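You operate a simulated robot arm through the tools that you are given. There is no shell and no other tool.

Carry out the task below with a simulated robot arm. There is one attempt and no reset: what you move stays moved.

TASK
Rotate the three sealed reels on the rail and start week 3.
Fine: WAGES under MONTHLY, SALES under WEEKLY, AUDIT under DAILY; week knob at 3.
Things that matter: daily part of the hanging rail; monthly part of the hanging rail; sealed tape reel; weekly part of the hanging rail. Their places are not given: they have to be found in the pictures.

It is judged by the outcome, as a careful person would: the job done as asked, and still so three seconds after it is handed in. It fails if anything else is knocked over, pushed out of place, dropped, spilled or broken.

THE ROBOT
A 7-joint arm with a two-finger parallel gripper, fixed in place. Base frame: the origin is on the floor under the middle of its stand, x ahead of it, y to its left, z up. Readings come in mm, degrees, newtons and seconds.
It reaches about 1479 mm from its shoulder. Its first joint turns from -166.0 to 166.0 degrees. Payload 4.4 kg.
The TCP is the grasp point between the finger pads, 23 mm short of the fingertips. In the tool frame z runs along the fingers and y along their closing line. Largest opening 94 mm; finger width 38, thickness 10; the body of the gripper, 54 by 96 mm, starts 39 mm behind the TCP.
Orientation is that of the tool frame in the base frame, as [roll, pitch, yaw] about the fixed x, y, z axes, in that order (R = Rz(yaw) Ry(pitch) Rx(roll)). With the fingers straight down and closing along the base's y, the tool's x points along the base's -x, its y along +y and its z along -z.

THE INTERFACE
- The arm moves only by the tool play_rows. Its argument "increments" is a list of rows, each a list of 7 numbers: the shift along the tool's x, y, z in mm, then the turn, a rotation vector about the tool's x, y, z in degrees, then the finger opening in mm, from 0 to 94. In form: [[dx, dy, dz, ax, ay, az, hand], ...]. A call has 1 to 20 rows; each row is the pose to reach, as a shift and turn from the pose commanded when the call began, along the tool's axes at that moment. A row lasts 0.2 s, in which the tool goes at most 50 mm and 8.6 degrees; a call with a longer step from one row to the next is refused whole, and so is a gripper value outside its range. A pose out of reach is approached as far as the arm can. The call stops where the force on the tool passes 40 N (or 10 N more than at its start, if that is more) or the arm is blocked; 0.2 s more then pass. Each finger travels about 72 mm/s and halts on what it meets, pressing with about 22 N; the grip force reading is that of the motor and also rises with nothing between the fingers. The clock runs only during rows and for 0.2 s after the last one: add rows that repeat a pose to give the fingers time. It gives the time, the measured TCP pose, the force on the tool (base axes), the opening and the grip force at its end, in the units of the frame above (readings bear some noise), with the torque about the TCP (base axes, N m) and any sound that the robot's microphone picked up.
- Cameras (640 x 400 px; columns grow to the right, rows downward): "scene" is fixed at [49.1, -500, 1741.2]; the picture's right is [0.54, -0.84, 0.00], its down [-0.50, -0.32, -0.80] and it looks along [0.68, 0.44, -0.59] (base axes); focal length 318 px, centre (320, 200). "wrist" rides on the gripper at [86, 16, -74] in the tool frame; the picture's right is [-0.18, 0.98, 0.00], its down [-0.58, -0.11, -0.81] and it looks along [-0.79, -0.15, 0.59] (tool axes); focal length 243 px, centre (320, 200).
- grab_frame(camera): a new picture of that camera. No time passes.
- locate(camera, pixels): for up to 12 pixels [column, row] of the newest picture of that camera ("zoom" is the newest enlarged one), the place [x, y, z] in the base frame of the surface seen there, good to about 2 mm. No time passes.
- close_up(camera, box): a new picture of the part [left, top, right, bottom] of that camera's present view, enlarged. No time passes.
- close_job(): hands the job in; it is judged then, once.

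Unless the task says otherwise, let go and move clear before handing in.

The tools are called after ">>>" by a JSON object that holds its "name" and its "arguments". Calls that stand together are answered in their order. play_rows: Moves the arm, as the interface text tells. Its arguments: {"type":"object","properties":{"increments":{"type":"array","items":{"type":"array","items":{"type":"number"}}}},"required":["increments"]} The other tools are called the same way: grab_frame (camera) takes a picture; locate (camera, pixels) gives the place of the surface under pixels of a picture; close_up (camera, box) takes an enlarged picture of a part of a camera's view; close_job () hands the job in.

At the start:

```text
time_s: 0.0
tool_pos: [509.4, 156.5, 1493.2]
ee_rot: [-180.0, 0.0, -180.0]
contact_force: [0.4, -1.3, 0.4]
wrist_torque: [0.01, 0.04, -0.03]
opening: 94.1
gripper_force: 0.1
```

scene: 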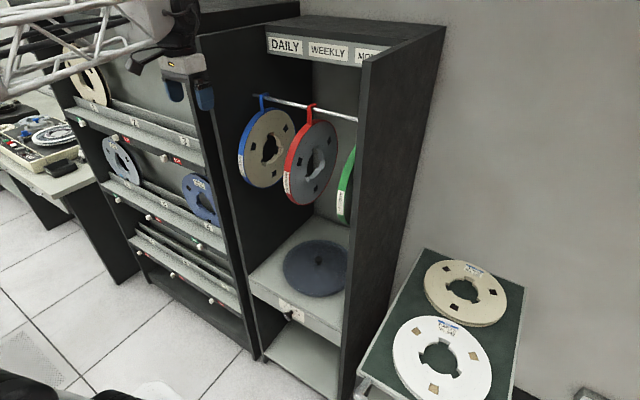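
wrist: 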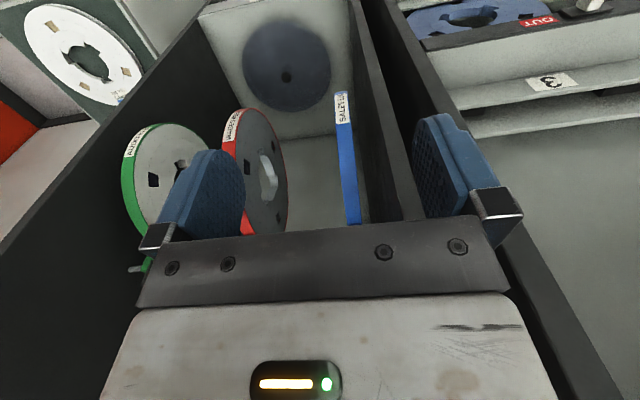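

The scene picture shows a cabinet with a rail (DAILY / WEEKLY / MONTHLY signs near (285,45), (328,50), (368,57)) holding blue, red and green banded reels, and a knob near (292,312). I'll look at enlarged views of both.

>>> {"name": "close_up", "arguments": {"camera": "scene", "box": [220, 20, 400, 132]}}

>>> {"name": "close_up", "arguments": {"camera": "scene", "box": [230, 260, 390, 360]}}

>>> {"name": "close_up", "arguments": {"camera": "wrist", "box": [100, 60, 420, 260]}}

>>> {"name": "close_up", "arguments": {"camera": "scene", "box": [220, 80, 380, 230]}}

```text
3.56 times, centred on (310, 76) of scene
```

zoom: 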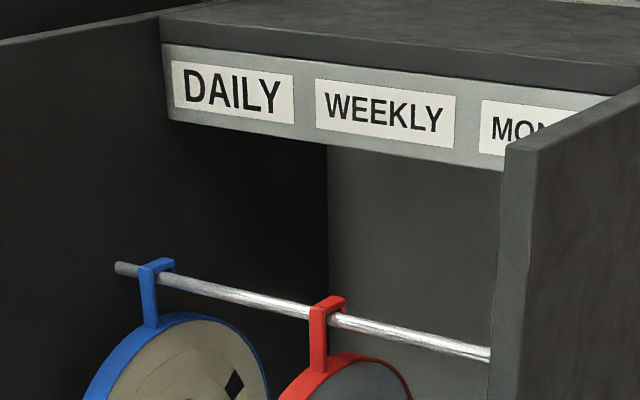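

```text
4.00 times, centred on (310, 310) of scene
```

zoom: 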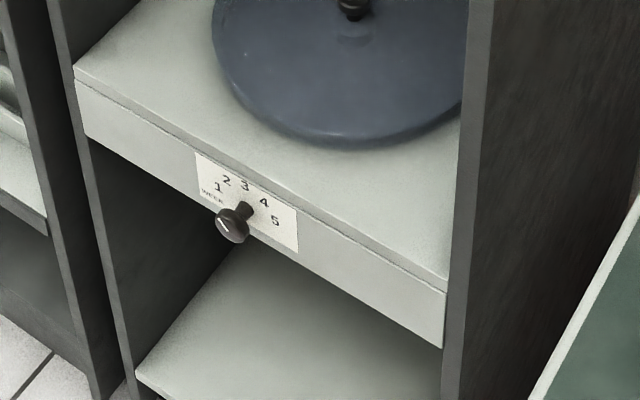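

```text
2.00 times, centred on (260, 160) of wrist
```

zoom: 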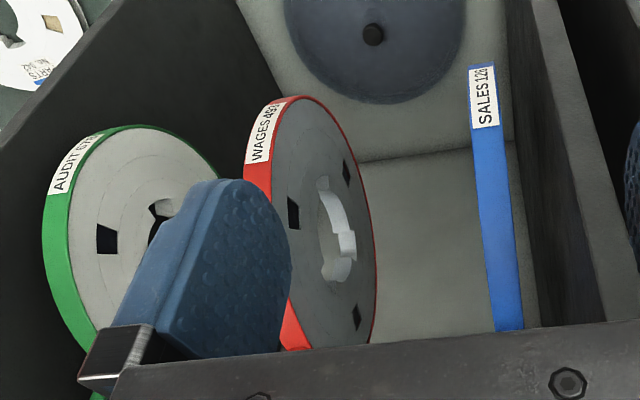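

```text
2.67 times, centred on (300, 155) of scene
```

zoom: 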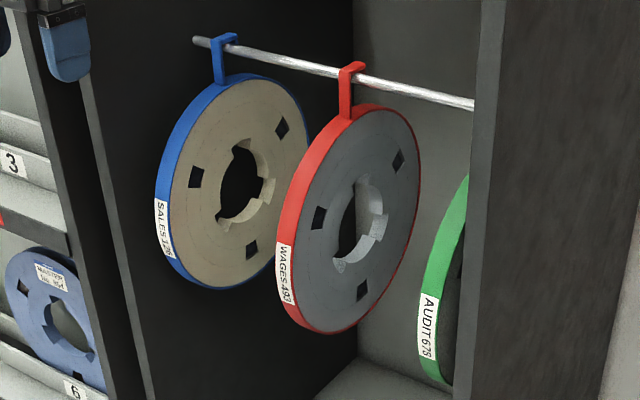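

SALES (blue) hangs under DAILY, WAGES (red) under WEEKLY, AUDIT (green) under MONTHLY; the knob seems to point at 1. I'll locate the rail, hooks, signs and reels in the base frame.

>>> {"name": "grab_frame", "arguments": {"camera": "scene"}}

>>> {"name": "locate", "arguments": {"camera": "zoom", "pixels": [[198, 42], [220, 36], [232, 36], [270, 58], [310, 67], [352, 66], [362, 65], [400, 88], [460, 102], [218, 78], [346, 112], [165, 230]]}}

>>> {"name": "locate", "arguments": {"camera": "scene", "pixels": [[268, 36], [300, 40], [310, 42], [347, 48], [357, 50], [379, 60], [366, 80], [240, 160], [343, 215], [352, 155], [287, 195], [318, 258]]}}

```text
taken
```

scene: 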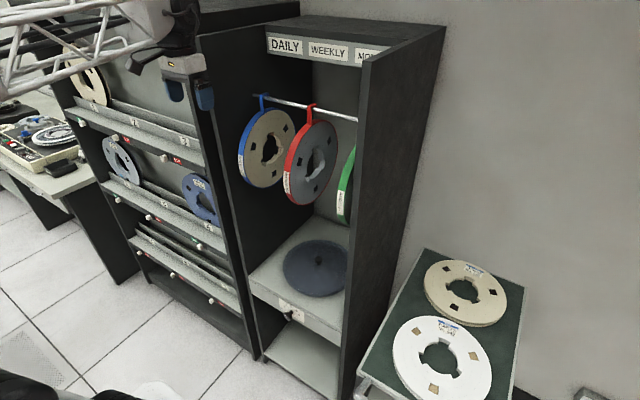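

```text
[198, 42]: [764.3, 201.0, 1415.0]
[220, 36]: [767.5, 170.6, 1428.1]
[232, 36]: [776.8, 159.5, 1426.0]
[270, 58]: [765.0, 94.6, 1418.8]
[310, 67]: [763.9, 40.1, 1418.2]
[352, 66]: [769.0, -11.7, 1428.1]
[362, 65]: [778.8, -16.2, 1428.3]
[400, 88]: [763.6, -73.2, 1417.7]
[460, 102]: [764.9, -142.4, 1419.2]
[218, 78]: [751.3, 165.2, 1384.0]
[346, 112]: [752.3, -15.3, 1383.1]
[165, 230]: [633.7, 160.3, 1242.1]
```

```text
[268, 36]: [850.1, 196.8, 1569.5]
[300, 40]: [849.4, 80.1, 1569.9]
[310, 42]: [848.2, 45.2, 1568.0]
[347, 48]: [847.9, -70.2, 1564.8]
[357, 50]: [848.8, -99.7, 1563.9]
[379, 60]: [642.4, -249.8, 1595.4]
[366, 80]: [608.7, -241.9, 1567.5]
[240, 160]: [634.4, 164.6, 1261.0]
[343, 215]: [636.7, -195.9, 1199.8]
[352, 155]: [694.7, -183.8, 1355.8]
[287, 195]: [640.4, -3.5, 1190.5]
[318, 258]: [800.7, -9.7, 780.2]
```

Rail runs along y at x≈765, z≈1412, with hooks at y≈165, -13, about -185. Next I'll measure walls, panel, knob and reel geometry.

>>> {"name": "locate", "arguments": {"camera": "scene", "pixels": [[215, 100], [235, 220], [225, 60], [260, 300], [259, 350], [352, 300], [350, 380], [340, 100], [330, 150], [300, 28], [440, 28], [200, 38]]}}

>>> {"name": "grab_frame", "arguments": {"camera": "wrist"}}

>>> {"name": "close_up", "arguments": {"camera": "scene", "box": [264, 290, 328, 330]}}

```text
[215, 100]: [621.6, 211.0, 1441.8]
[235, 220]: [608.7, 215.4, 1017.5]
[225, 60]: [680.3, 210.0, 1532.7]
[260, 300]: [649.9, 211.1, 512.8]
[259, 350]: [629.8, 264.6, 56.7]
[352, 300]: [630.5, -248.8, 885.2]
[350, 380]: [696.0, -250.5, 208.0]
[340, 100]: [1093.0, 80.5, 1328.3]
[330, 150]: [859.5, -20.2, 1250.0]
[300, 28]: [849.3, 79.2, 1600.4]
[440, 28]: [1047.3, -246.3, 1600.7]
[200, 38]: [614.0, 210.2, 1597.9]
```

```text
taken
```

wrist: 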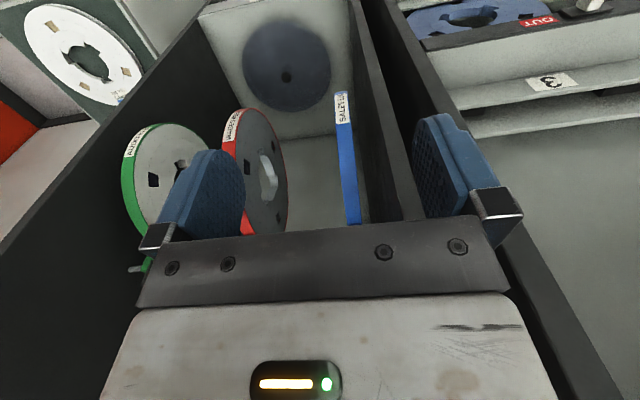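

```text
10.00 times, centred on (296, 310) of scene
```

zoom: 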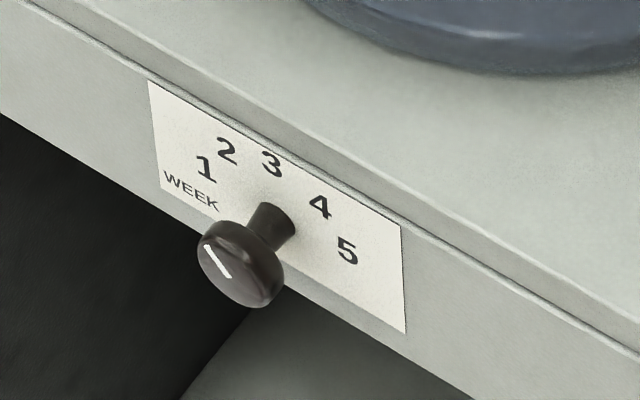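

The left wall's inner face is at y≈210, so the SALES reel (y≈165) is close to it; I'll inspect the hooks, the gripper and wrist clearance with more zoom.

>>> {"name": "close_up", "arguments": {"camera": "scene", "box": [244, 86, 276, 116]}}

>>> {"name": "close_up", "arguments": {"camera": "scene", "box": [294, 96, 326, 126]}}

>>> {"name": "close_up", "arguments": {"camera": "scene", "box": [0, 0, 240, 150]}}

>>> {"name": "close_up", "arguments": {"camera": "wrist", "box": [100, 90, 300, 290]}}

```text
13.33 times, centred on (260, 101) of scene
```

zoom: 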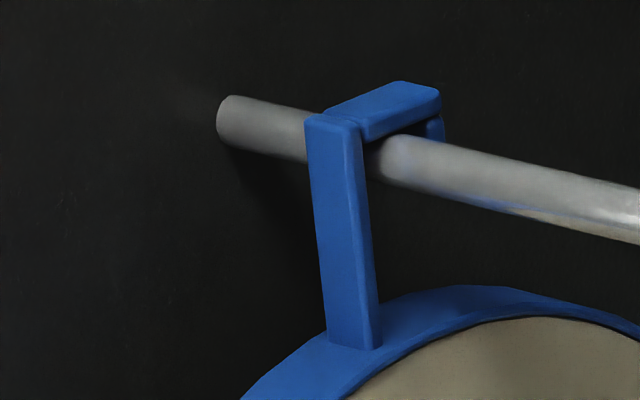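

```text
13.33 times, centred on (310, 111) of scene
```

zoom: 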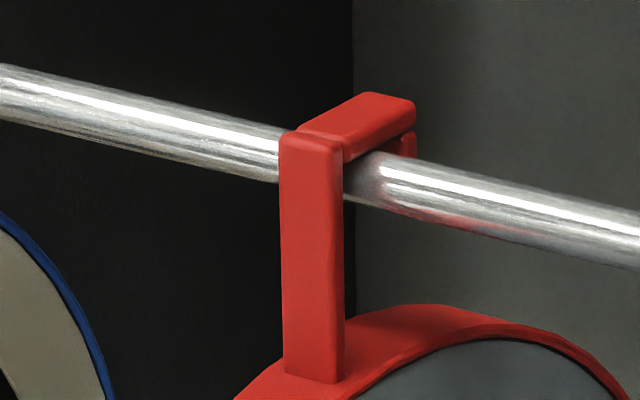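

```text
2.67 times, centred on (120, 75) of scene
```

zoom: 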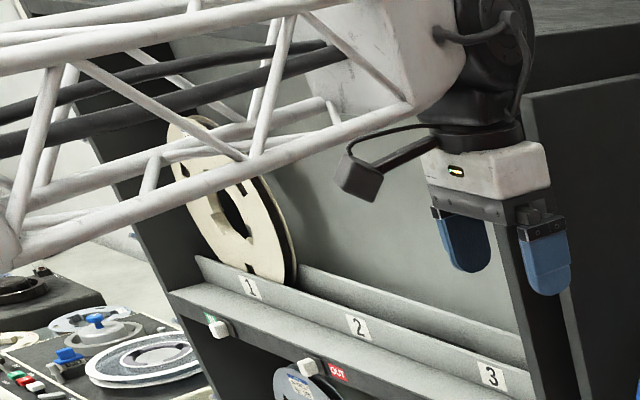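

```text
2.00 times, centred on (200, 190) of wrist
```

zoom: 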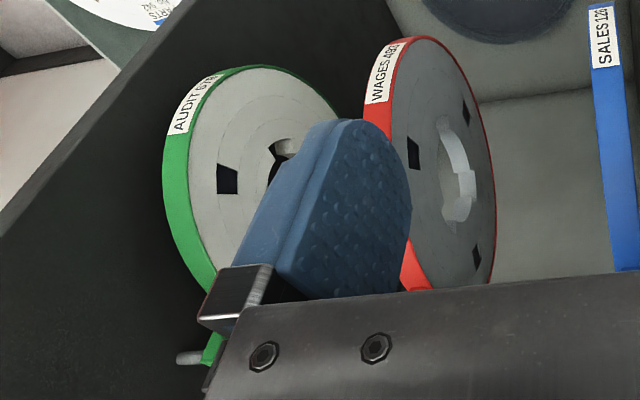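

The hooks are inverted-U straps over the rail with a short back lip. I'll measure the red hook and each reel's band edges precisely.

>>> {"name": "close_up", "arguments": {"camera": "scene", "box": [294, 96, 326, 126]}}

>>> {"name": "locate", "arguments": {"camera": "zoom", "pixels": [[288, 250], [325, 250], [337, 250], [300, 145], [365, 100], [410, 108], [410, 140], [408, 155], [200, 110], [290, 365], [360, 340], [450, 330]]}}

>>> {"name": "close_up", "arguments": {"camera": "wrist", "box": [100, 60, 420, 260]}}

>>> {"name": "locate", "arguments": {"camera": "zoom", "pixels": [[45, 220], [68, 220], [58, 170], [80, 170], [246, 175], [268, 175], [254, 130], [480, 200], [504, 200], [475, 130], [520, 318], [92, 240]]}}

```text
13.33 times, centred on (310, 111) of scene
```

zoom: 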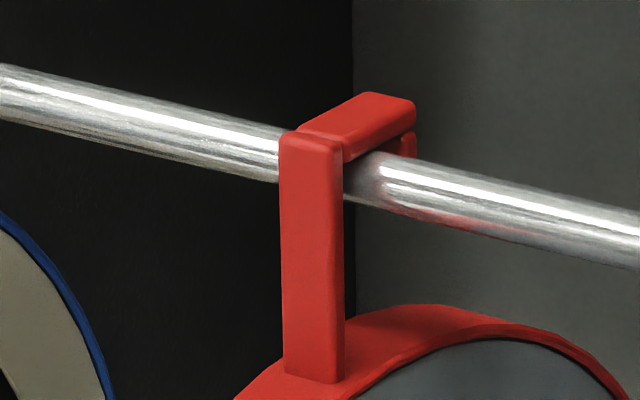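

```text
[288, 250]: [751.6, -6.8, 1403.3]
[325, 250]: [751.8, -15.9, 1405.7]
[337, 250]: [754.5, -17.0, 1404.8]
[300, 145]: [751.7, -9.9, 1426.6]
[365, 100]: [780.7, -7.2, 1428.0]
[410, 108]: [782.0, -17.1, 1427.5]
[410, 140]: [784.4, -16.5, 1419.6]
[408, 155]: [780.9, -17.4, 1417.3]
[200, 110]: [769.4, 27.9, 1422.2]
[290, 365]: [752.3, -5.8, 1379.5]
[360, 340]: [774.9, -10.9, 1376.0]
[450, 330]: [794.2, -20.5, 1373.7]
```

```text
2.00 times, centred on (260, 160) of wrist
```

zoom: 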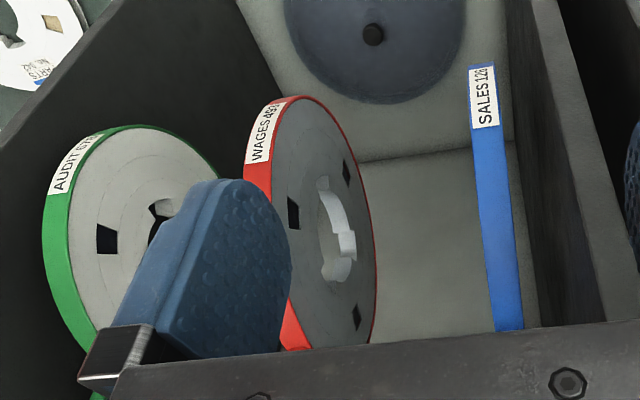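

```text
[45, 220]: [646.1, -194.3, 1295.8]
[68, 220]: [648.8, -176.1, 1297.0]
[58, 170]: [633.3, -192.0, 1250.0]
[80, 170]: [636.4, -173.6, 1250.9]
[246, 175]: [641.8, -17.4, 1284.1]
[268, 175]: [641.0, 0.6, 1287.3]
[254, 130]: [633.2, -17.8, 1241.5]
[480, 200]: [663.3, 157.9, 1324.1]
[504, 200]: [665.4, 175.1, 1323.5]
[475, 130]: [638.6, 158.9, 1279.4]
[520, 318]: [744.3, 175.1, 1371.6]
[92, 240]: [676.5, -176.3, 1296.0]
```

Reels: disc centre about (768, y, 1241), R≈134, thickness ~20; hook slot about 20 mm over a ~14 mm rail. I'll check the right wall, the size of my wrist, and the knob coordinates.

>>> {"name": "locate", "arguments": {"camera": "wrist", "pixels": [[100, 230], [200, 80], [60, 220], [135, 268], [150, 262], [128, 269], [20, 240], [180, 60], [395, 150], [370, 60]]}}

>>> {"name": "locate", "arguments": {"camera": "scene", "pixels": [[172, 20], [198, 20], [186, 10], [160, 65], [205, 65], [182, 62], [134, 68], [145, 10], [288, 316], [284, 305], [300, 310], [290, 302]]}}

```text
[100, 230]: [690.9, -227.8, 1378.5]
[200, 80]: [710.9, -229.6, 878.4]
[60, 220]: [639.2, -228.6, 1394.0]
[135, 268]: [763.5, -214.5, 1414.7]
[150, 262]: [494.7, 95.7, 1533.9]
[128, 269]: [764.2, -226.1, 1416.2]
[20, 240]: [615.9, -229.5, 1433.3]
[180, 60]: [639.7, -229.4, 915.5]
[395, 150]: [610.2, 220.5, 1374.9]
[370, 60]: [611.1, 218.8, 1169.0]
```

```text
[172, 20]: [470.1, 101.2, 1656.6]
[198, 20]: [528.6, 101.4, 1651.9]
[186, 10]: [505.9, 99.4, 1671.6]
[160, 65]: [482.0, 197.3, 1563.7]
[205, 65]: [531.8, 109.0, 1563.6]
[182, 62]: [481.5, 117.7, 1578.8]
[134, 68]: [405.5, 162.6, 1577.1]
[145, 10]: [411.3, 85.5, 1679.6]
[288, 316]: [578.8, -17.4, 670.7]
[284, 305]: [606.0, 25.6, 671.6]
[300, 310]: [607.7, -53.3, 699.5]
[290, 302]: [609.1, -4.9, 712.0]
```

Walls' inner faces are y≈210 and y≈-229; the knob is near (579,-17,671). Plan: shift SALES along the rail toward y≈70, bring AUDIT around to DAILY, shift WAGES to MONTHLY, then SALES to WEEKLY. First I move to a tilted pre-grasp in front of/above SALES.

>>> {"name": "play_rows", "arguments": {"increments": [[-15, -4, 5, 0, -4, 0, 82], [-35, -8, 15, 0, -8, 0, 82], [-60, -12, 25, 0, -12, 0, 82], [-85, -14.5, 40, 0, -16, 0, 82], [-110, -14.5, 55, 0, -20, 0, 82], [-130, -14.5, 68, 0, -24, 0, 82], [-150, -14.5, 78, 0, -28, 0, 82], [-162.6, -14.5, 85.9, 0, -30, 0, 82], [-162.6, -14.5, 85.9, 0, -30, 0, 82]]}}

>>> {"name": "grab_frame", "arguments": {"camera": "wrist"}}

>>> {"name": "grab_frame", "arguments": {"camera": "scene"}}

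```text
time_s: 2.0
tool_pos: [672.6, 140.7, 1408.7]
ee_rot: [-180.0, 30.0, -179.9]
contact_force: [0.1, -0.4, 0.5]
wrist_torque: [0.0, 0.04, 0.03]
opening: 82.0
gripper_force: 0.0
```

```text
taken
```

wrist: 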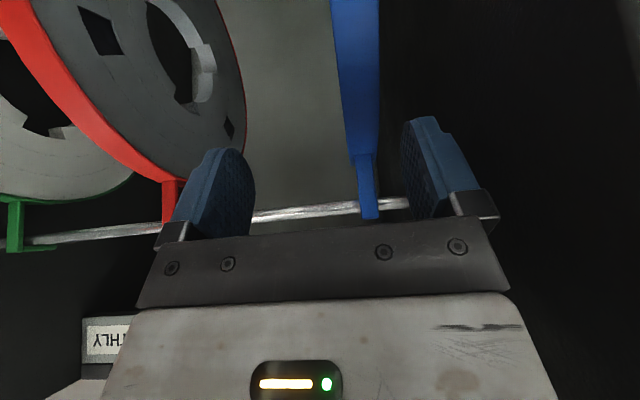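

```text
taken
```

scene: 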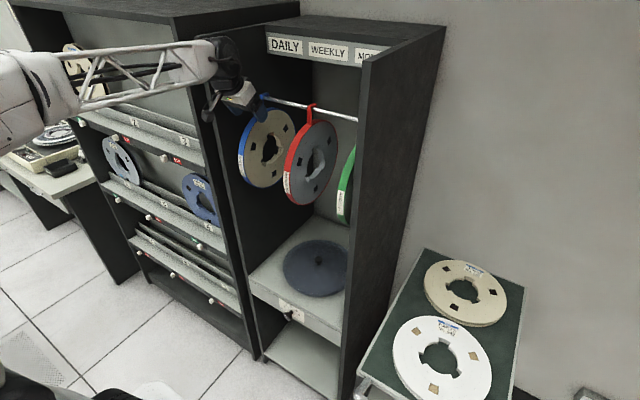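

The blue reel (columns 335–380) lies between the finger pads (inner edges about 252 and 405). I'll measure its edges and hook before advancing.

>>> {"name": "locate", "arguments": {"camera": "wrist", "pixels": [[338, 60], [378, 60], [348, 130], [377, 130], [352, 152], [376, 148], [358, 180], [373, 180], [363, 212], [378, 212], [300, 212], [440, 160]]}}

>>> {"name": "close_up", "arguments": {"camera": "wrist", "box": [300, 100, 460, 240]}}

```text
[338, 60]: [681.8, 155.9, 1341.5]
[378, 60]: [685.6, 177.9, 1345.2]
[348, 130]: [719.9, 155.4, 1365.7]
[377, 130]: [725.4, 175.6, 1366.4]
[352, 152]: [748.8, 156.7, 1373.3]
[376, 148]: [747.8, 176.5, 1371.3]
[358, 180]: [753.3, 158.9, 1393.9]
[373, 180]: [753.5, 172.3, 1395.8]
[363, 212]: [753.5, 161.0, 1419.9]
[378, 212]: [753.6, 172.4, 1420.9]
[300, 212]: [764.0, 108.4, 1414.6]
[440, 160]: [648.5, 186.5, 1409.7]
```

```text
2.86 times, centred on (380, 170) of wrist
```

zoom: 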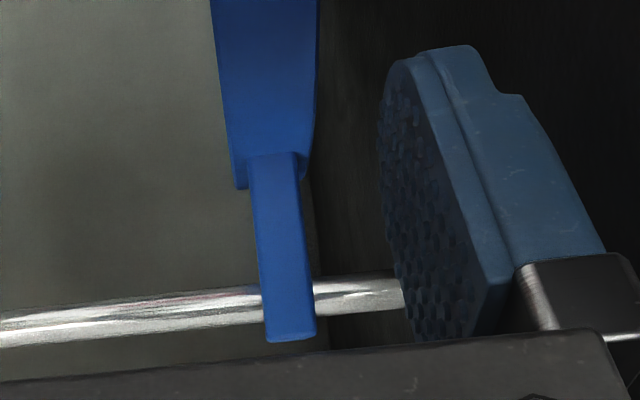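

SALES spans y≈155.5–177.5, so there is about 5 mm between it and the +y pad. I'll open slightly more and advance 88 mm along the tool axis around the rim.

>>> {"name": "play_rows", "arguments": {"increments": [[0, 0, 10, 0, 0, 0, 88], [0, 0, 25, 0, 0, 0, 88], [0, 0, 40, 0, 0, 0, 88], [0, 0, 55, 0, 0, 0, 88], [0, 0, 68, 0, 0, 0, 88], [0, 0, 80, 0, 0, 0, 88], [0, 0, 88, 0, 0, 0, 88], [0, 0, 88, 0, 0, 0, 88]]}}

>>> {"name": "grab_frame", "arguments": {"camera": "wrist"}}

>>> {"name": "close_up", "arguments": {"camera": "scene", "box": [180, 30, 340, 130]}}

```text
time_s: 3.8
tool_pos: [715.9, 141.7, 1330.4]
ee_rot: [179.9, 30.0, 180.0]
contact_force: [-0.2, -0.4, 0.5]
wrist_torque: [0.04, -0.02, 0.01]
opening: 88.1
gripper_force: 0.2
```

```text
taken
```

wrist: 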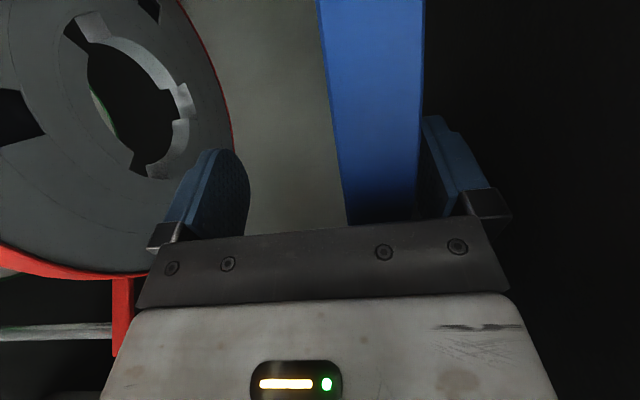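

```text
4.00 times, centred on (260, 80) of scene
```

zoom: 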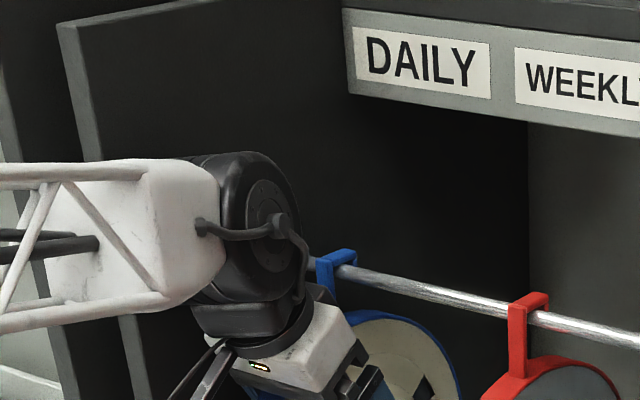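

The SALES rim is between the pads. I'll close slowly so the +y pad slides the reel gently along the rail until both pads hold it.

>>> {"name": "play_rows", "arguments": {"increments": [[0, 0, 0, 0, 0, 0, 80], [0, 0, 0, 0, 0, 0, 74], [0, 0, 0, 0, 0, 0, 70], [0, 0, 0, 0, 0, 0, 66], [0, 0, 0, 0, 0, 0, 62], [0, 0, 0, 0, 0, 0, 58], [0, 0, 0, 0, 0, 0, 54], [0, 0, 0, 0, 0, 0, 50], [0, 0, 0, 0, 0, 0, 46], [0, 0, 0, 0, 0, 0, 42], [0, 0, 0, 0, 0, 0, 38], [0, 0, 0, 0, 0, 0, 34], [0, 0, 0, 0, 0, 0, 30], [0, 0, 0, 0, 0, 0, 27], [0, 0, 0, 0, 0, 0, 24], [0, 0, 0, 0, 0, 0, 20], [0, 0, 0, 0, 0, 0, 10], [0, 0, 0, 0, 0, 0, 0], [0, 0, 0, 0, 0, 0, 0]]}}

>>> {"name": "grab_frame", "arguments": {"camera": "wrist"}}

>>> {"name": "close_up", "arguments": {"camera": "scene", "box": [180, 60, 340, 210]}}

```text
time_s: 7.8
tool_pos: [716.9, 141.5, 1330.9]
ee_rot: [180.0, 30.0, 179.9]
contact_force: [0.7, 2.7, -0.1]
wrist_torque: [-0.19, 0.07, 0.09]
opening: 22.8
gripper_force: 22.4
```

```text
taken
```

wrist: 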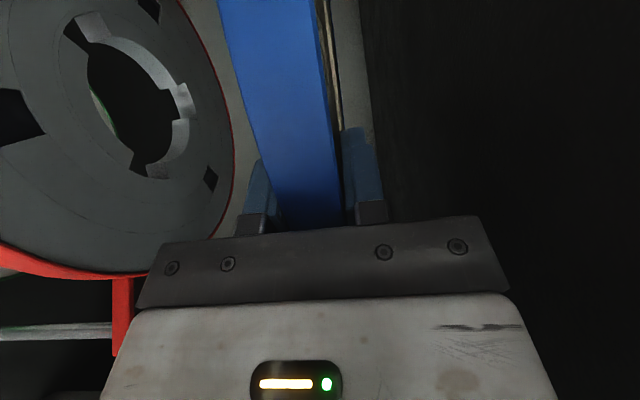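

```text
2.67 times, centred on (260, 135) of scene
```

zoom: 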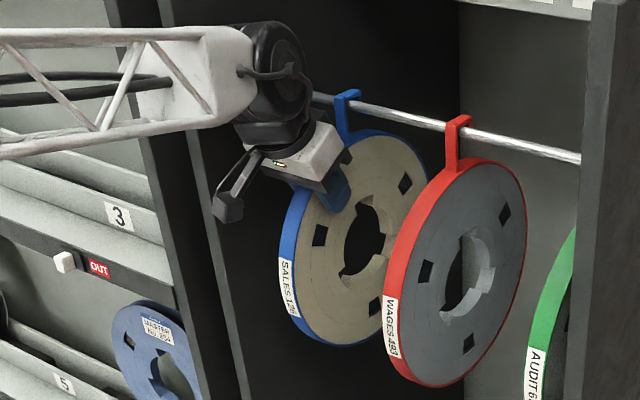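

Grip is firm at 22.8 mm opening with the reel centred at y≈142. I'll lift it just 5 mm (hook lip still behind the rail) and read the weight and torque.

>>> {"name": "play_rows", "arguments": {"increments": [[-1, 0, -1.73, 0, 0, 0, 0], [-2, 0, -3.46, 0, 0, 0, 0], [-2.5, 0, -4.33, 0, 0, 0, 0], [-2.5, 0, -4.33, 0, 0, 0, 0]]}}

>>> {"name": "close_up", "arguments": {"camera": "scene", "box": [240, 80, 320, 130]}}

>>> {"name": "locate", "arguments": {"camera": "zoom", "pixels": [[215, 90], [200, 100], [232, 88]]}}

```text
time_s: 8.8
tool_pos: [715.7, 142.8, 1335.7]
ee_rot: [180.0, 30.0, -180.0]
contact_force: [-0.1, 0.1, -6.9]
wrist_torque: [0.0, 0.42, 0.03]
opening: 22.9
gripper_force: 22.3
```

```text
8.00 times, centred on (280, 105) of scene
```

zoom: 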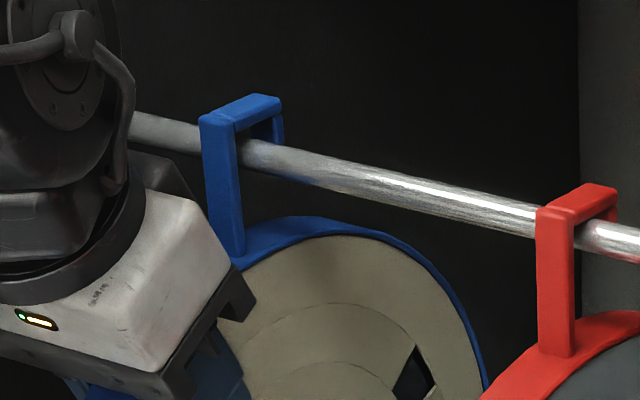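

```text
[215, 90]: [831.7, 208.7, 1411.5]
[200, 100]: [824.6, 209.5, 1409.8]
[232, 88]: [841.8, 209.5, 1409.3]
```

The reel weighs ~7 N and the grip holds its torque; the hook visibly floats above the rail. Now I shift it 72 mm in -y along the rail.

>>> {"name": "play_rows", "arguments": {"increments": [[0, -3, 0, 0, 0, 0, 0], [0, -9, 0, 0, 0, 0, 0], [0, -16, 0, 0, 0, 0, 0], [0, -24, 0, 0, 0, 0, 0], [0, -32, 0, 0, 0, 0, 0], [0, -40, 0, 0, 0, 0, 0], [0, -48, 0, 0, 0, 0, 0], [0, -56, 0, 0, 0, 0, 0], [0, -63, 0, 0, 0, 0, 0], [0, -69, 0, 0, 0, 0, 0], [0, -72, 0, 0, 0, 0, 0], [0, -72, 0, 0, 0, 0, 0]]}}

>>> {"name": "close_up", "arguments": {"camera": "scene", "box": [200, 60, 360, 210]}}

>>> {"name": "close_up", "arguments": {"camera": "scene", "box": [260, 80, 340, 130]}}

```text
time_s: 11.4
tool_pos: [716.6, 70.8, 1336.2]
ee_rot: [180.0, 29.9, 180.0]
contact_force: [0.3, 0.8, -6.1]
wrist_torque: [0.0, 0.38, 0.01]
opening: 23.1
gripper_force: 22.2
```

```text
2.67 times, centred on (280, 135) of scene
```

zoom: 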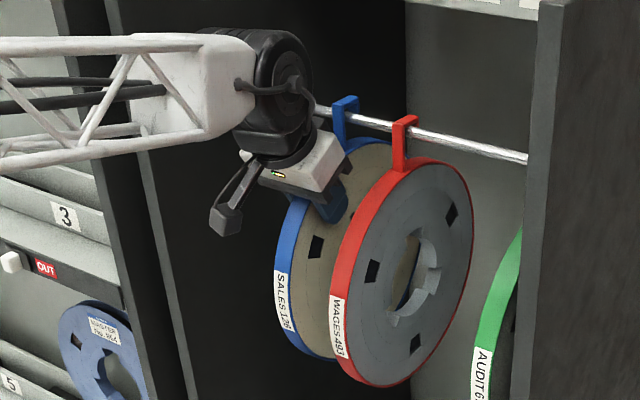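

```text
8.00 times, centred on (300, 105) of scene
```

zoom: 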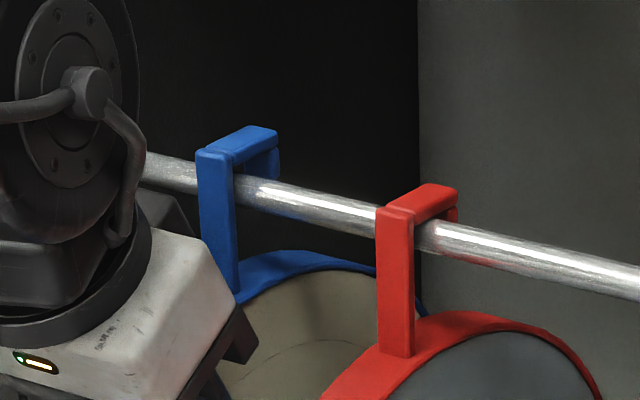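

SALES is now at y≈71 with its hook still over the rail. I'll lower it 5 mm onto the rail and open the fingers gently.

>>> {"name": "play_rows", "arguments": {"increments": [[1, 0, 1.73, 0, 0, 0, 0], [2, 0, 3.46, 0, 0, 0, 0], [2.5, 0, 4.33, 0, 0, 0, 0], [2.75, 0, 4.76, 0, 0, 0, 0], [2.75, 0, 4.76, 0, 0, 0, 0]]}}

>>> {"name": "play_rows", "arguments": {"increments": [[0, 0, 0, 0, 0, 0, 24], [0, 0, 0, 0, 0, 0, 26], [0, 0, 0, 0, 0, 0, 30], [0, 0, 0, 0, 0, 0, 36], [0, 0, 0, 0, 0, 0, 42], [0, 0, 0, 0, 0, 0, 48], [0, 0, 0, 0, 0, 0, 48]]}}

>>> {"name": "grab_frame", "arguments": {"camera": "wrist"}}

>>> {"name": "close_up", "arguments": {"camera": "scene", "box": [200, 60, 360, 210]}}

```text
time_s: 12.6
tool_pos: [716.7, 70.9, 1332.3]
ee_rot: [179.9, 30.1, 180.0]
contact_force: [0.4, -0.5, -6.4]
wrist_torque: [-0.01, 0.39, -0.03]
opening: 22.6
gripper_force: 22.0
```

```text
time_s: 14.2
tool_pos: [716.4, 69.7, 1330.6]
ee_rot: [180.0, 30.0, 180.0]
contact_force: [0.1, 0.3, -0.5]
wrist_torque: [0.01, -0.01, 0.01]
opening: 48.1
gripper_force: 0.0
```

```text
taken
```

wrist: 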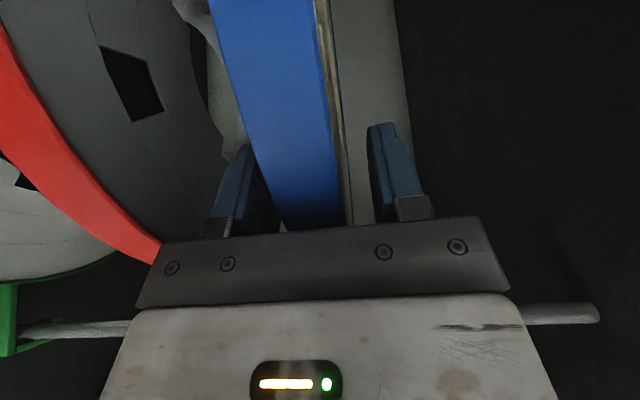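

```text
2.67 times, centred on (280, 135) of scene
```

zoom: 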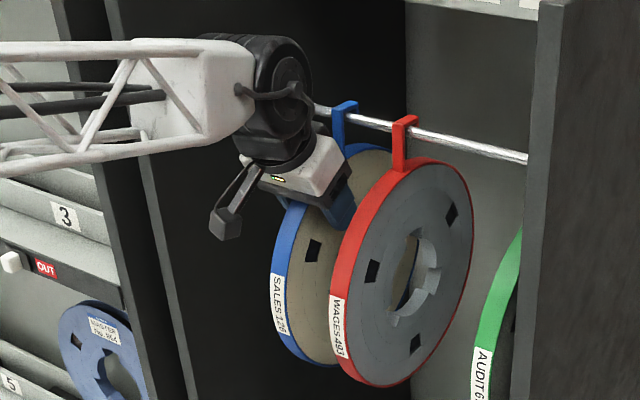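

SALES hangs by itself at y≈70. I'll back off along the tool axis 90 mm and cross in front to AUDIT at y≈-160.

>>> {"name": "play_rows", "arguments": {"increments": [[0, 0, -10, 0, 0, 0, 48], [0, 0, -25, 0, 0, 0, 48], [0, 0, -45, 0, 0, 0, 48], [0, 0, -65, 0, 0, 0, 48], [0, 0, -82, 0, 0, 0, 48], [0, 0, -92, 0, 0, 0, 48], [0, -15, -92, 0, 0, 0, 60], [0, -40, -92, 0, 0, 0, 70], [0, -70, -92, 0, 0, 0, 84], [0, -105, -92, 0, 0, 0, 84], [0, -140, -92, 0, 0, 0, 84], [0, -175, -92, 0, 0, 0, 84], [0, -205, -92, 0, 0, 0, 84], [0, -222, -92, 0, 0, 0, 84], [0, -230, -92, 0, 0, 0, 84], [0, -230, -92, 0, 0, 0, 84]]}}

>>> {"name": "grab_frame", "arguments": {"camera": "wrist"}}

>>> {"name": "grab_frame", "arguments": {"camera": "scene"}}

```text
time_s: 17.6
tool_pos: [668.8, -159.0, 1410.1]
ee_rot: [-180.0, 29.9, -180.0]
contact_force: [0.1, -0.8, 1.2]
wrist_torque: [0.02, -0.01, 0.02]
opening: 83.9
gripper_force: 0.1
```

```text
taken
```

wrist: 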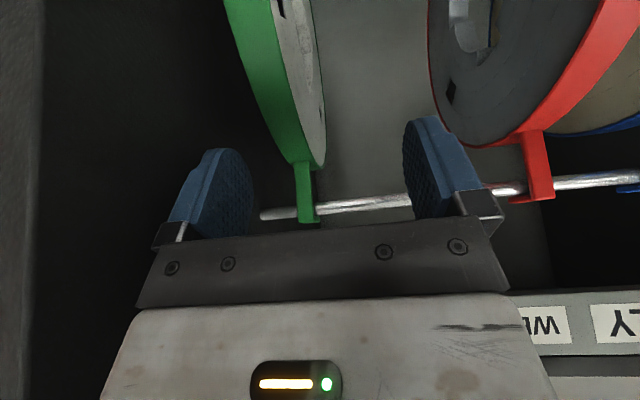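

```text
taken
```

scene: 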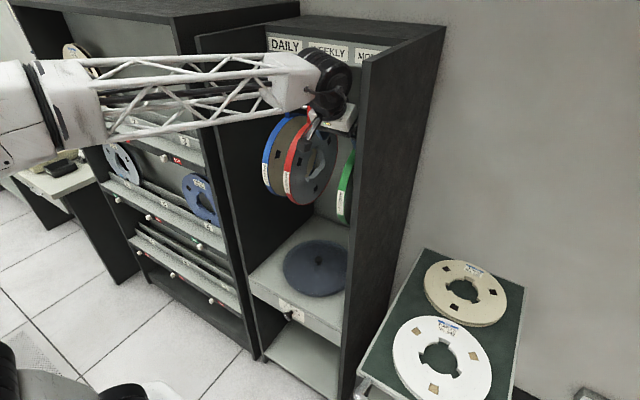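

AUDIT's band (columns ~245–325) sits between the pads (inner edges ~255 and ~405). I'll measure its edges before advancing.

>>> {"name": "locate", "arguments": {"camera": "wrist", "pixels": [[238, 60], [275, 60], [270, 120], [305, 120], [290, 160], [318, 160], [298, 190], [312, 190], [301, 220], [316, 215], [265, 214], [242, 180]]}}

>>> {"name": "close_up", "arguments": {"camera": "wrist", "box": [200, 80, 360, 240]}}

```text
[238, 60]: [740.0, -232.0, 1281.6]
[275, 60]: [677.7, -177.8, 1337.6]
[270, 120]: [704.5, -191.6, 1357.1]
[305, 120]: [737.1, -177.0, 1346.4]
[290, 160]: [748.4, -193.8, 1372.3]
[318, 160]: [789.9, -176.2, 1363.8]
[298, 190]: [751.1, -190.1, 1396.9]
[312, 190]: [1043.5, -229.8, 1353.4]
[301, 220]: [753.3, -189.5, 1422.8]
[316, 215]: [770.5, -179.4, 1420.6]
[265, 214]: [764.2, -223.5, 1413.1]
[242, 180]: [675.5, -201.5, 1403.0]
```

```text
2.50 times, centred on (280, 160) of wrist
```

zoom: 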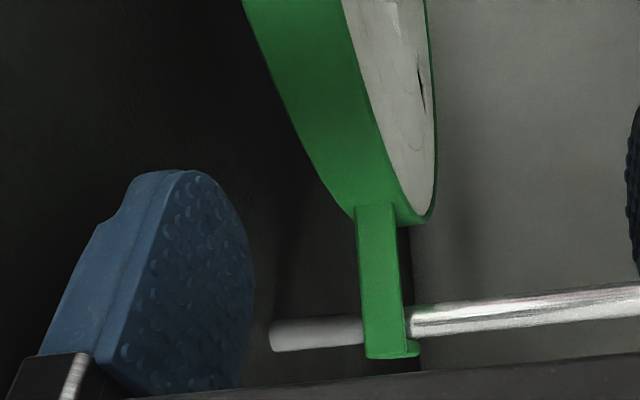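

AUDIT spans y≈-196 to -174, about 6 mm inside the -y pad. Advancing 95 mm around its rim.

>>> {"name": "play_rows", "arguments": {"increments": [[0, 0, 12, 0, 0, 0, 86], [0, 0, 28, 0, 0, 0, 86], [0, 0, 44, 0, 0, 0, 86], [0, 0, 58, 0, 0, 0, 86], [0, 0, 72, 0, 0, 0, 86], [0, 0, 84, 0, 0, 0, 86], [0, 0, 92, 0, 0, 0, 86], [0, 0, 95, 0, 0, 0, 86], [0, 0, 95, 0, 0, 0, 86]]}}

>>> {"name": "grab_frame", "arguments": {"camera": "wrist"}}

```text
time_s: 19.6
tool_pos: [716.1, -159.9, 1328.4]
ee_rot: [179.9, 30.0, 180.0]
contact_force: [0.0, 0.4, -0.1]
wrist_torque: [-0.03, 0.01, 0.0]
opening: 86.1
gripper_force: 0.1
```

```text
taken
```

wrist: 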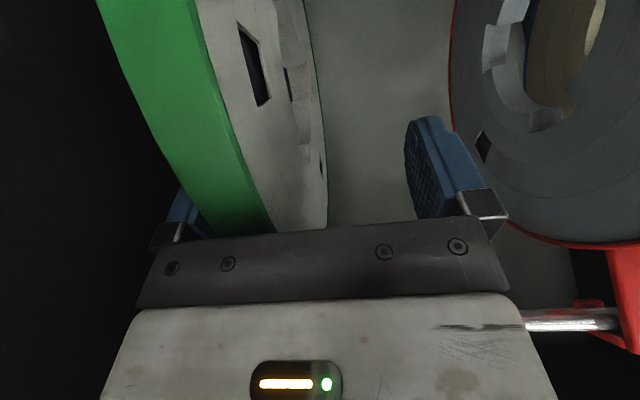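

The green rim is between the pads without contact. Closing slowly to slide AUDIT to the gripper's centre and hold it.

>>> {"name": "play_rows", "arguments": {"increments": [[0, 0, 0, 0, 0, 0, 80], [0, 0, 0, 0, 0, 0, 75], [0, 0, 0, 0, 0, 0, 71], [0, 0, 0, 0, 0, 0, 67], [0, 0, 0, 0, 0, 0, 63], [0, 0, 0, 0, 0, 0, 59], [0, 0, 0, 0, 0, 0, 55], [0, 0, 0, 0, 0, 0, 51], [0, 0, 0, 0, 0, 0, 47], [0, 0, 0, 0, 0, 0, 43], [0, 0, 0, 0, 0, 0, 39], [0, 0, 0, 0, 0, 0, 35], [0, 0, 0, 0, 0, 0, 31], [0, 0, 0, 0, 0, 0, 28], [0, 0, 0, 0, 0, 0, 25], [0, 0, 0, 0, 0, 0, 20], [0, 0, 0, 0, 0, 0, 10], [0, 0, 0, 0, 0, 0, 0], [0, 0, 0, 0, 0, 0, 0], [0, 0, 0, 0, 0, 0, 0]]}}

>>> {"name": "grab_frame", "arguments": {"camera": "wrist"}}

>>> {"name": "close_up", "arguments": {"camera": "scene", "box": [260, 50, 380, 230]}}

```text
time_s: 23.8
tool_pos: [715.3, -160.7, 1328.7]
ee_rot: [-179.9, 30.0, 179.9]
contact_force: [0.9, 2.6, 1.1]
wrist_torque: [-0.28, -0.03, 0.16]
opening: 23.2
gripper_force: 21.6
```

```text
taken
```

wrist: 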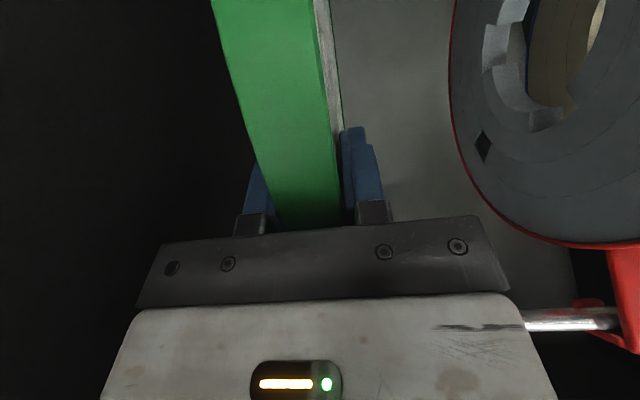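

```text
2.22 times, centred on (320, 140) of scene
```

zoom: 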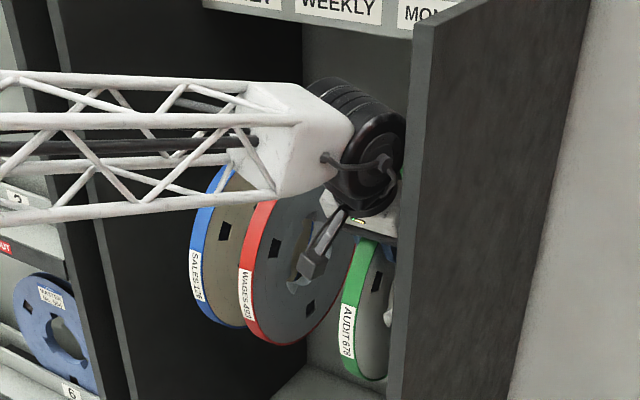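

AUDIT is held at 23.2 mm opening. Lifting slowly 45 mm to bring the hook lip above the rail.

>>> {"name": "play_rows", "arguments": {"increments": [[-1.5, 0, -2.6, 0, 0, 0, 0], [-3, 0, -5.2, 0, 0, 0, 0], [-5, 0, -8.66, 0, 0, 0, 0], [-7.5, 0, -13, 0, 0, 0, 0], [-10, 0, -17.3, 0, 0, 0, 0], [-12.5, 0, -21.65, 0, 0, 0, 0], [-15, 0, -26, 0, 0, 0, 0], [-17.5, 0, -30.3, 0, 0, 0, 0], [-20, 0, -34.6, 0, 0, 0, 0], [-22.5, 0, -39, 0, 0, 0, 0], [-22.5, 0, -39, 0, 0, 0, 0]]}}

>>> {"name": "grab_frame", "arguments": {"camera": "wrist"}}

>>> {"name": "close_up", "arguments": {"camera": "scene", "box": [260, 50, 380, 230]}}

```text
time_s: 26.2
tool_pos: [717.8, -160.5, 1372.3]
ee_rot: [180.0, 30.0, 180.0]
contact_force: [-4.0, -1.9, -15.5]
wrist_torque: [0.08, 0.51, -0.07]
opening: 23.0
gripper_force: 22.2
```

```text
taken
```

wrist: 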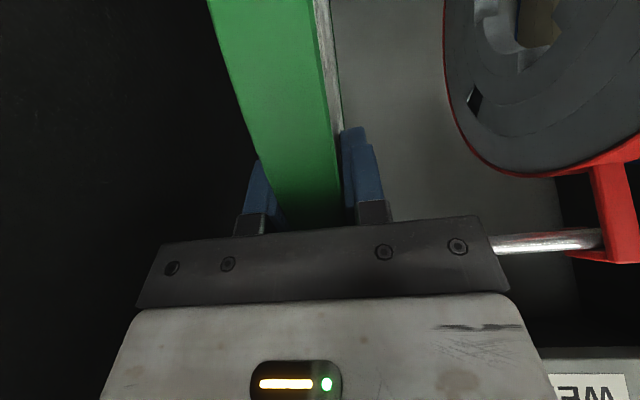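

```text
2.22 times, centred on (320, 140) of scene
```

zoom: 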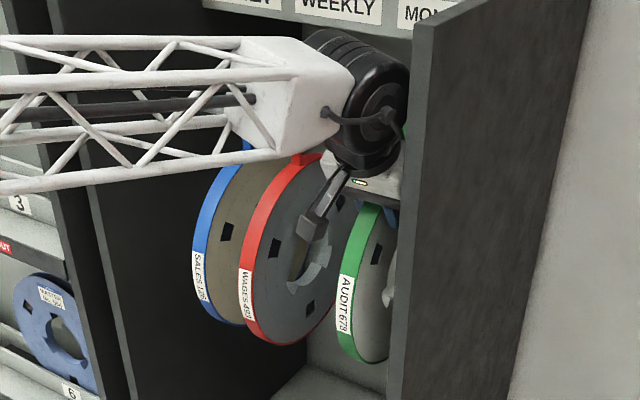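

The force rose to -15.5 N: the disc top has come up against the rail's underside after ~32 mm of lift. I'll lower 8 mm to relieve it and inspect the hook.

>>> {"name": "play_rows", "arguments": {"increments": [[1, 0, 1.73, 0, 0, 0, 0], [2, 0, 3.46, 0, 0, 0, 0], [3, 0, 5.2, 0, 0, 0, 0], [4, 0, 6.93, 0, 0, 0, 0], [4, 0, 6.93, 0, 0, 0, 0]]}}

>>> {"name": "grab_frame", "arguments": {"camera": "wrist"}}

>>> {"name": "close_up", "arguments": {"camera": "scene", "box": [310, 50, 380, 130]}}

```text
time_s: 27.4
tool_pos: [716.6, -160.6, 1365.2]
ee_rot: [-179.9, 30.1, 180.0]
contact_force: [-9.4, 0.4, -3.0]
wrist_torque: [0.01, -0.34, 0.04]
opening: 23.0
gripper_force: 21.7
```

```text
taken
```

wrist: 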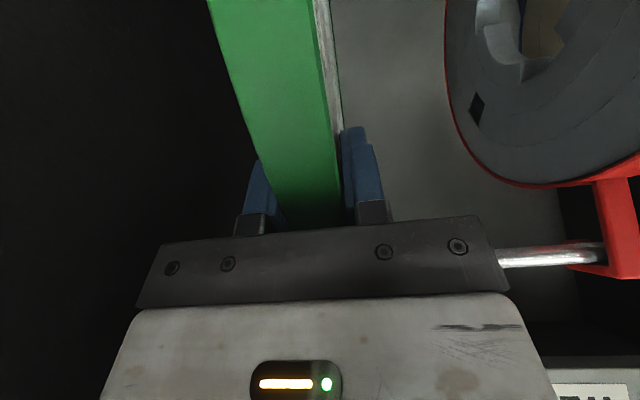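

```text
5.00 times, centred on (345, 90) of scene
```

zoom: 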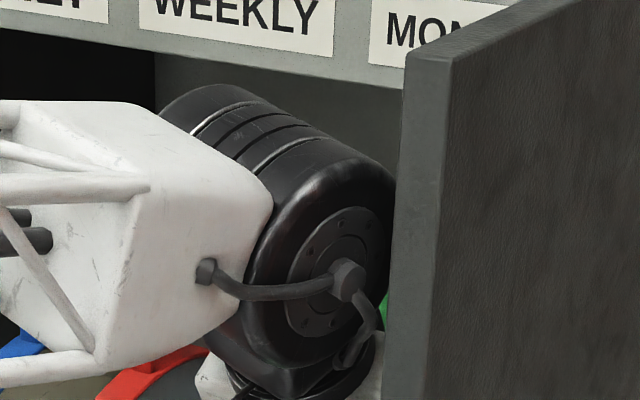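

Now the strap leans against the rail's front (force -9.4 N in x), meaning the reel rotated slightly in the grip. I'll look at the red hook's lip, visible near (600,250), to learn the lip depth.

>>> {"name": "close_up", "arguments": {"camera": "wrist", "box": [500, 160, 640, 300]}}

>>> {"name": "locate", "arguments": {"camera": "wrist", "pixels": [[575, 245], [580, 262], [590, 264], [600, 268], [612, 276], [630, 276], [610, 190], [600, 245], [540, 255], [540, 246]]}}

```text
2.86 times, centred on (570, 230) of wrist
```

zoom: 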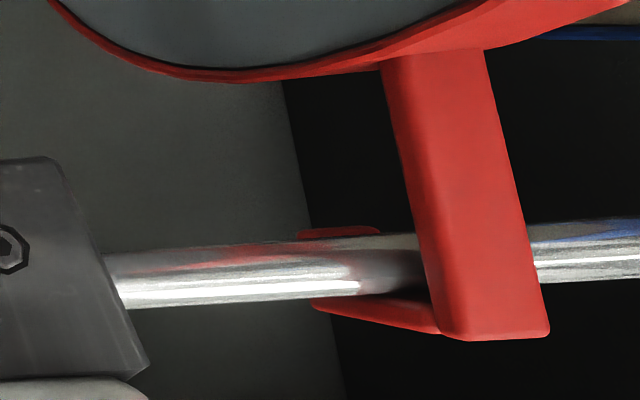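

```text
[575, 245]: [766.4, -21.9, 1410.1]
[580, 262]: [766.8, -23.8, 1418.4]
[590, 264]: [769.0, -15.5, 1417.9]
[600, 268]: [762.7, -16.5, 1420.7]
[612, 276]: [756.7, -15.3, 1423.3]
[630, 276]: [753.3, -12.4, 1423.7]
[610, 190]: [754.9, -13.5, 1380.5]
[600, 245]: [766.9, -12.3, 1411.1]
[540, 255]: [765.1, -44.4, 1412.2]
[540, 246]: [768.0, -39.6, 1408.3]
```

>>> {"name": "locate", "arguments": {"camera": "zoom", "pixels": [[310, 233], [330, 231], [350, 230], [370, 230], [340, 228], [340, 234], [350, 304], [400, 322], [435, 330], [500, 335], [410, 70], [240, 245]]}}

```text
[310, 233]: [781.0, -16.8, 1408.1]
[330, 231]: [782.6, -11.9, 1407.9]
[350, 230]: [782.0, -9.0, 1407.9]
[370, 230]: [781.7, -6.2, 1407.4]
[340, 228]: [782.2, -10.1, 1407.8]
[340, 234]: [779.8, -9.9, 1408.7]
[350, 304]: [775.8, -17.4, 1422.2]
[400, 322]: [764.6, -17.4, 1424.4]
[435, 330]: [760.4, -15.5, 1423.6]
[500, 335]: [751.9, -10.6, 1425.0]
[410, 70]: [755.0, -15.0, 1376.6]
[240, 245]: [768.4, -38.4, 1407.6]
```

Lip bottom is z≈1407.5 and the disc top z≈1375 against a rail of z≈1407.5–1422, so the right lift is ~24 mm (usable 15–33). I'll measure how AUDIT now sits in the grip.

>>> {"name": "locate", "arguments": {"camera": "wrist", "pixels": [[262, 5], [268, 40], [276, 80], [286, 120], [295, 160], [300, 190], [306, 215], [240, 5], [300, 5], [325, 30], [330, 80], [336, 110]]}}

>>> {"name": "close_up", "arguments": {"camera": "scene", "box": [320, 100, 400, 220]}}

```text
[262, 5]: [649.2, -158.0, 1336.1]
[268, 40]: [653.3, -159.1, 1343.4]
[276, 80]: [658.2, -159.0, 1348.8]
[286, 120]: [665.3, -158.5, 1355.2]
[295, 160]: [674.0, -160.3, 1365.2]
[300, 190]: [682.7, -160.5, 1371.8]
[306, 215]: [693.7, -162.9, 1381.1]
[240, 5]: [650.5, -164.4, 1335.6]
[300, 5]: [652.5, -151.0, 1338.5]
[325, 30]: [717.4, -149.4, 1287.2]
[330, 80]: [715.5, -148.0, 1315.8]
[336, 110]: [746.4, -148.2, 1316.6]
```

```text
3.33 times, centred on (360, 160) of scene
```

zoom: 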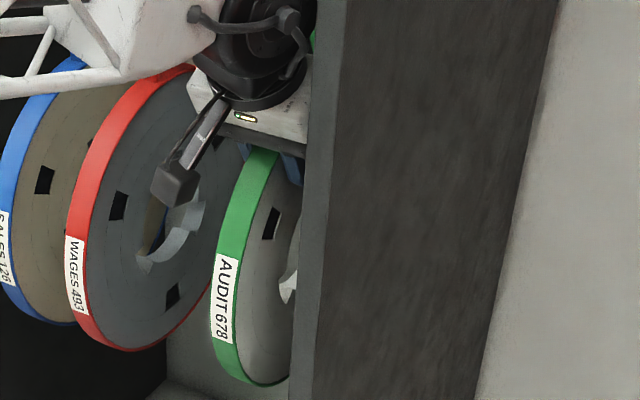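

>>> {"name": "locate", "arguments": {"camera": "zoom", "pixels": [[74, 238], [80, 310], [227, 258], [221, 342], [118, 207], [272, 224], [240, 170], [228, 365], [255, 382], [110, 120], [90, 335], [172, 297]]}}

```text
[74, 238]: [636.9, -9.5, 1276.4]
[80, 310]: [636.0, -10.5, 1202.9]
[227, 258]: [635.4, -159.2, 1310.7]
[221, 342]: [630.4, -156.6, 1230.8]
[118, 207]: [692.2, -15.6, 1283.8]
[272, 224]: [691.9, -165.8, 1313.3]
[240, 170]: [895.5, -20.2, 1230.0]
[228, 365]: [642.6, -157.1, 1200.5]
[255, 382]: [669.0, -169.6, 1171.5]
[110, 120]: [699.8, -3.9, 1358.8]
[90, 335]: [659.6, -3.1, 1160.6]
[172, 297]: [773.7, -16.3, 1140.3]
```

AUDIT is now lifted ~23 mm and rotated ~5° in the grip; its lip (z≈1429) should clear the rail top and the disc the rail underside. I'll pull toward -x in small steps and watch the force.

>>> {"name": "play_rows", "arguments": {"increments": [[1.73, 0, -1, 0, 0, 0, 0], [3.46, 0, -2, 0, 0, 0, 0], [5.2, 0, -3, 0, 0, 0, 0], [6.9, 0, -4, 0, 0, 0, 0], [6.9, 0, -4, 0, 0, 0, 0]]}}

```text
time_s: 28.6
tool_pos: [710.9, -158.2, 1364.7]
ee_rot: [180.0, 30.0, 180.0]
contact_force: [-0.5, -0.1, -7.6]
wrist_torque: [-0.02, 0.34, -0.01]
opening: 23.0
gripper_force: 22.3
```

Now only the reel's weight is felt (-7.6 N). Continuing the pull in -x, gently.

>>> {"name": "play_rows", "arguments": {"increments": [[3.46, 0, -2, 0, 0, 0, 0], [6.93, 0, -4, 0, 0, 0, 0], [10.4, 0, -6, 0, 0, 0, 0], [13.86, 0, -8, 0, 0, 0, 0], [13.86, 0, -8, 0, 0, 0, 0]]}}

```text
time_s: 29.8
tool_pos: [692.2, -159.5, 1364.9]
ee_rot: [-179.9, 30.0, 180.0]
contact_force: [0.9, 0.7, -7.2]
wrist_torque: [0.01, 0.33, 0.02]
opening: 23.2
gripper_force: 22.2
```

>>> {"name": "play_rows", "arguments": {"increments": [[4.33, 0, -2.5, 0, 0, 0, 0], [8.66, 0, -5, 0, 0, 0, 0], [13, 0, -7.5, 0, 0, 0, 0], [17.3, 0, -10, 0, 0, 0, 0], [21.65, 0, -12.5, 0, 0, 0, 0], [26, 0, -15, 0, 0, 0, 0], [26, 0, -15, 0, 0, 0, 0]]}}

>>> {"name": "grab_frame", "arguments": {"camera": "scene"}}

>>> {"name": "grab_frame", "arguments": {"camera": "wrist"}}

```text
time_s: 31.4
tool_pos: [663.0, -159.5, 1364.1]
ee_rot: [180.0, 30.1, 180.0]
contact_force: [0.6, -0.7, -6.4]
wrist_torque: [-0.01, 0.33, 0.01]
opening: 22.9
gripper_force: 22.3
```

```text
taken
```

scene: 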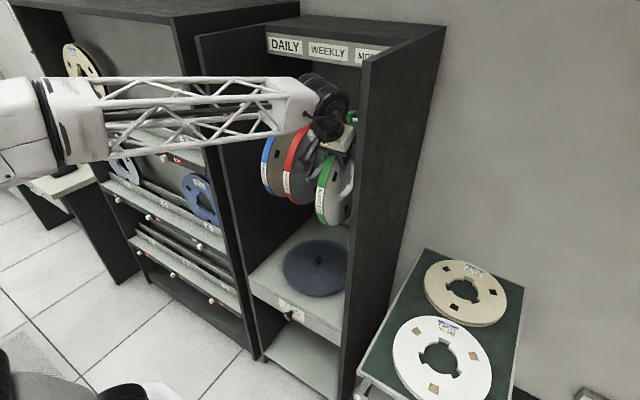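

```text
taken
```

wrist: 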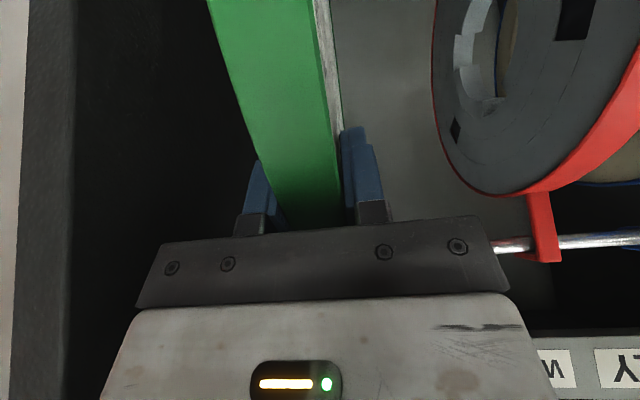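

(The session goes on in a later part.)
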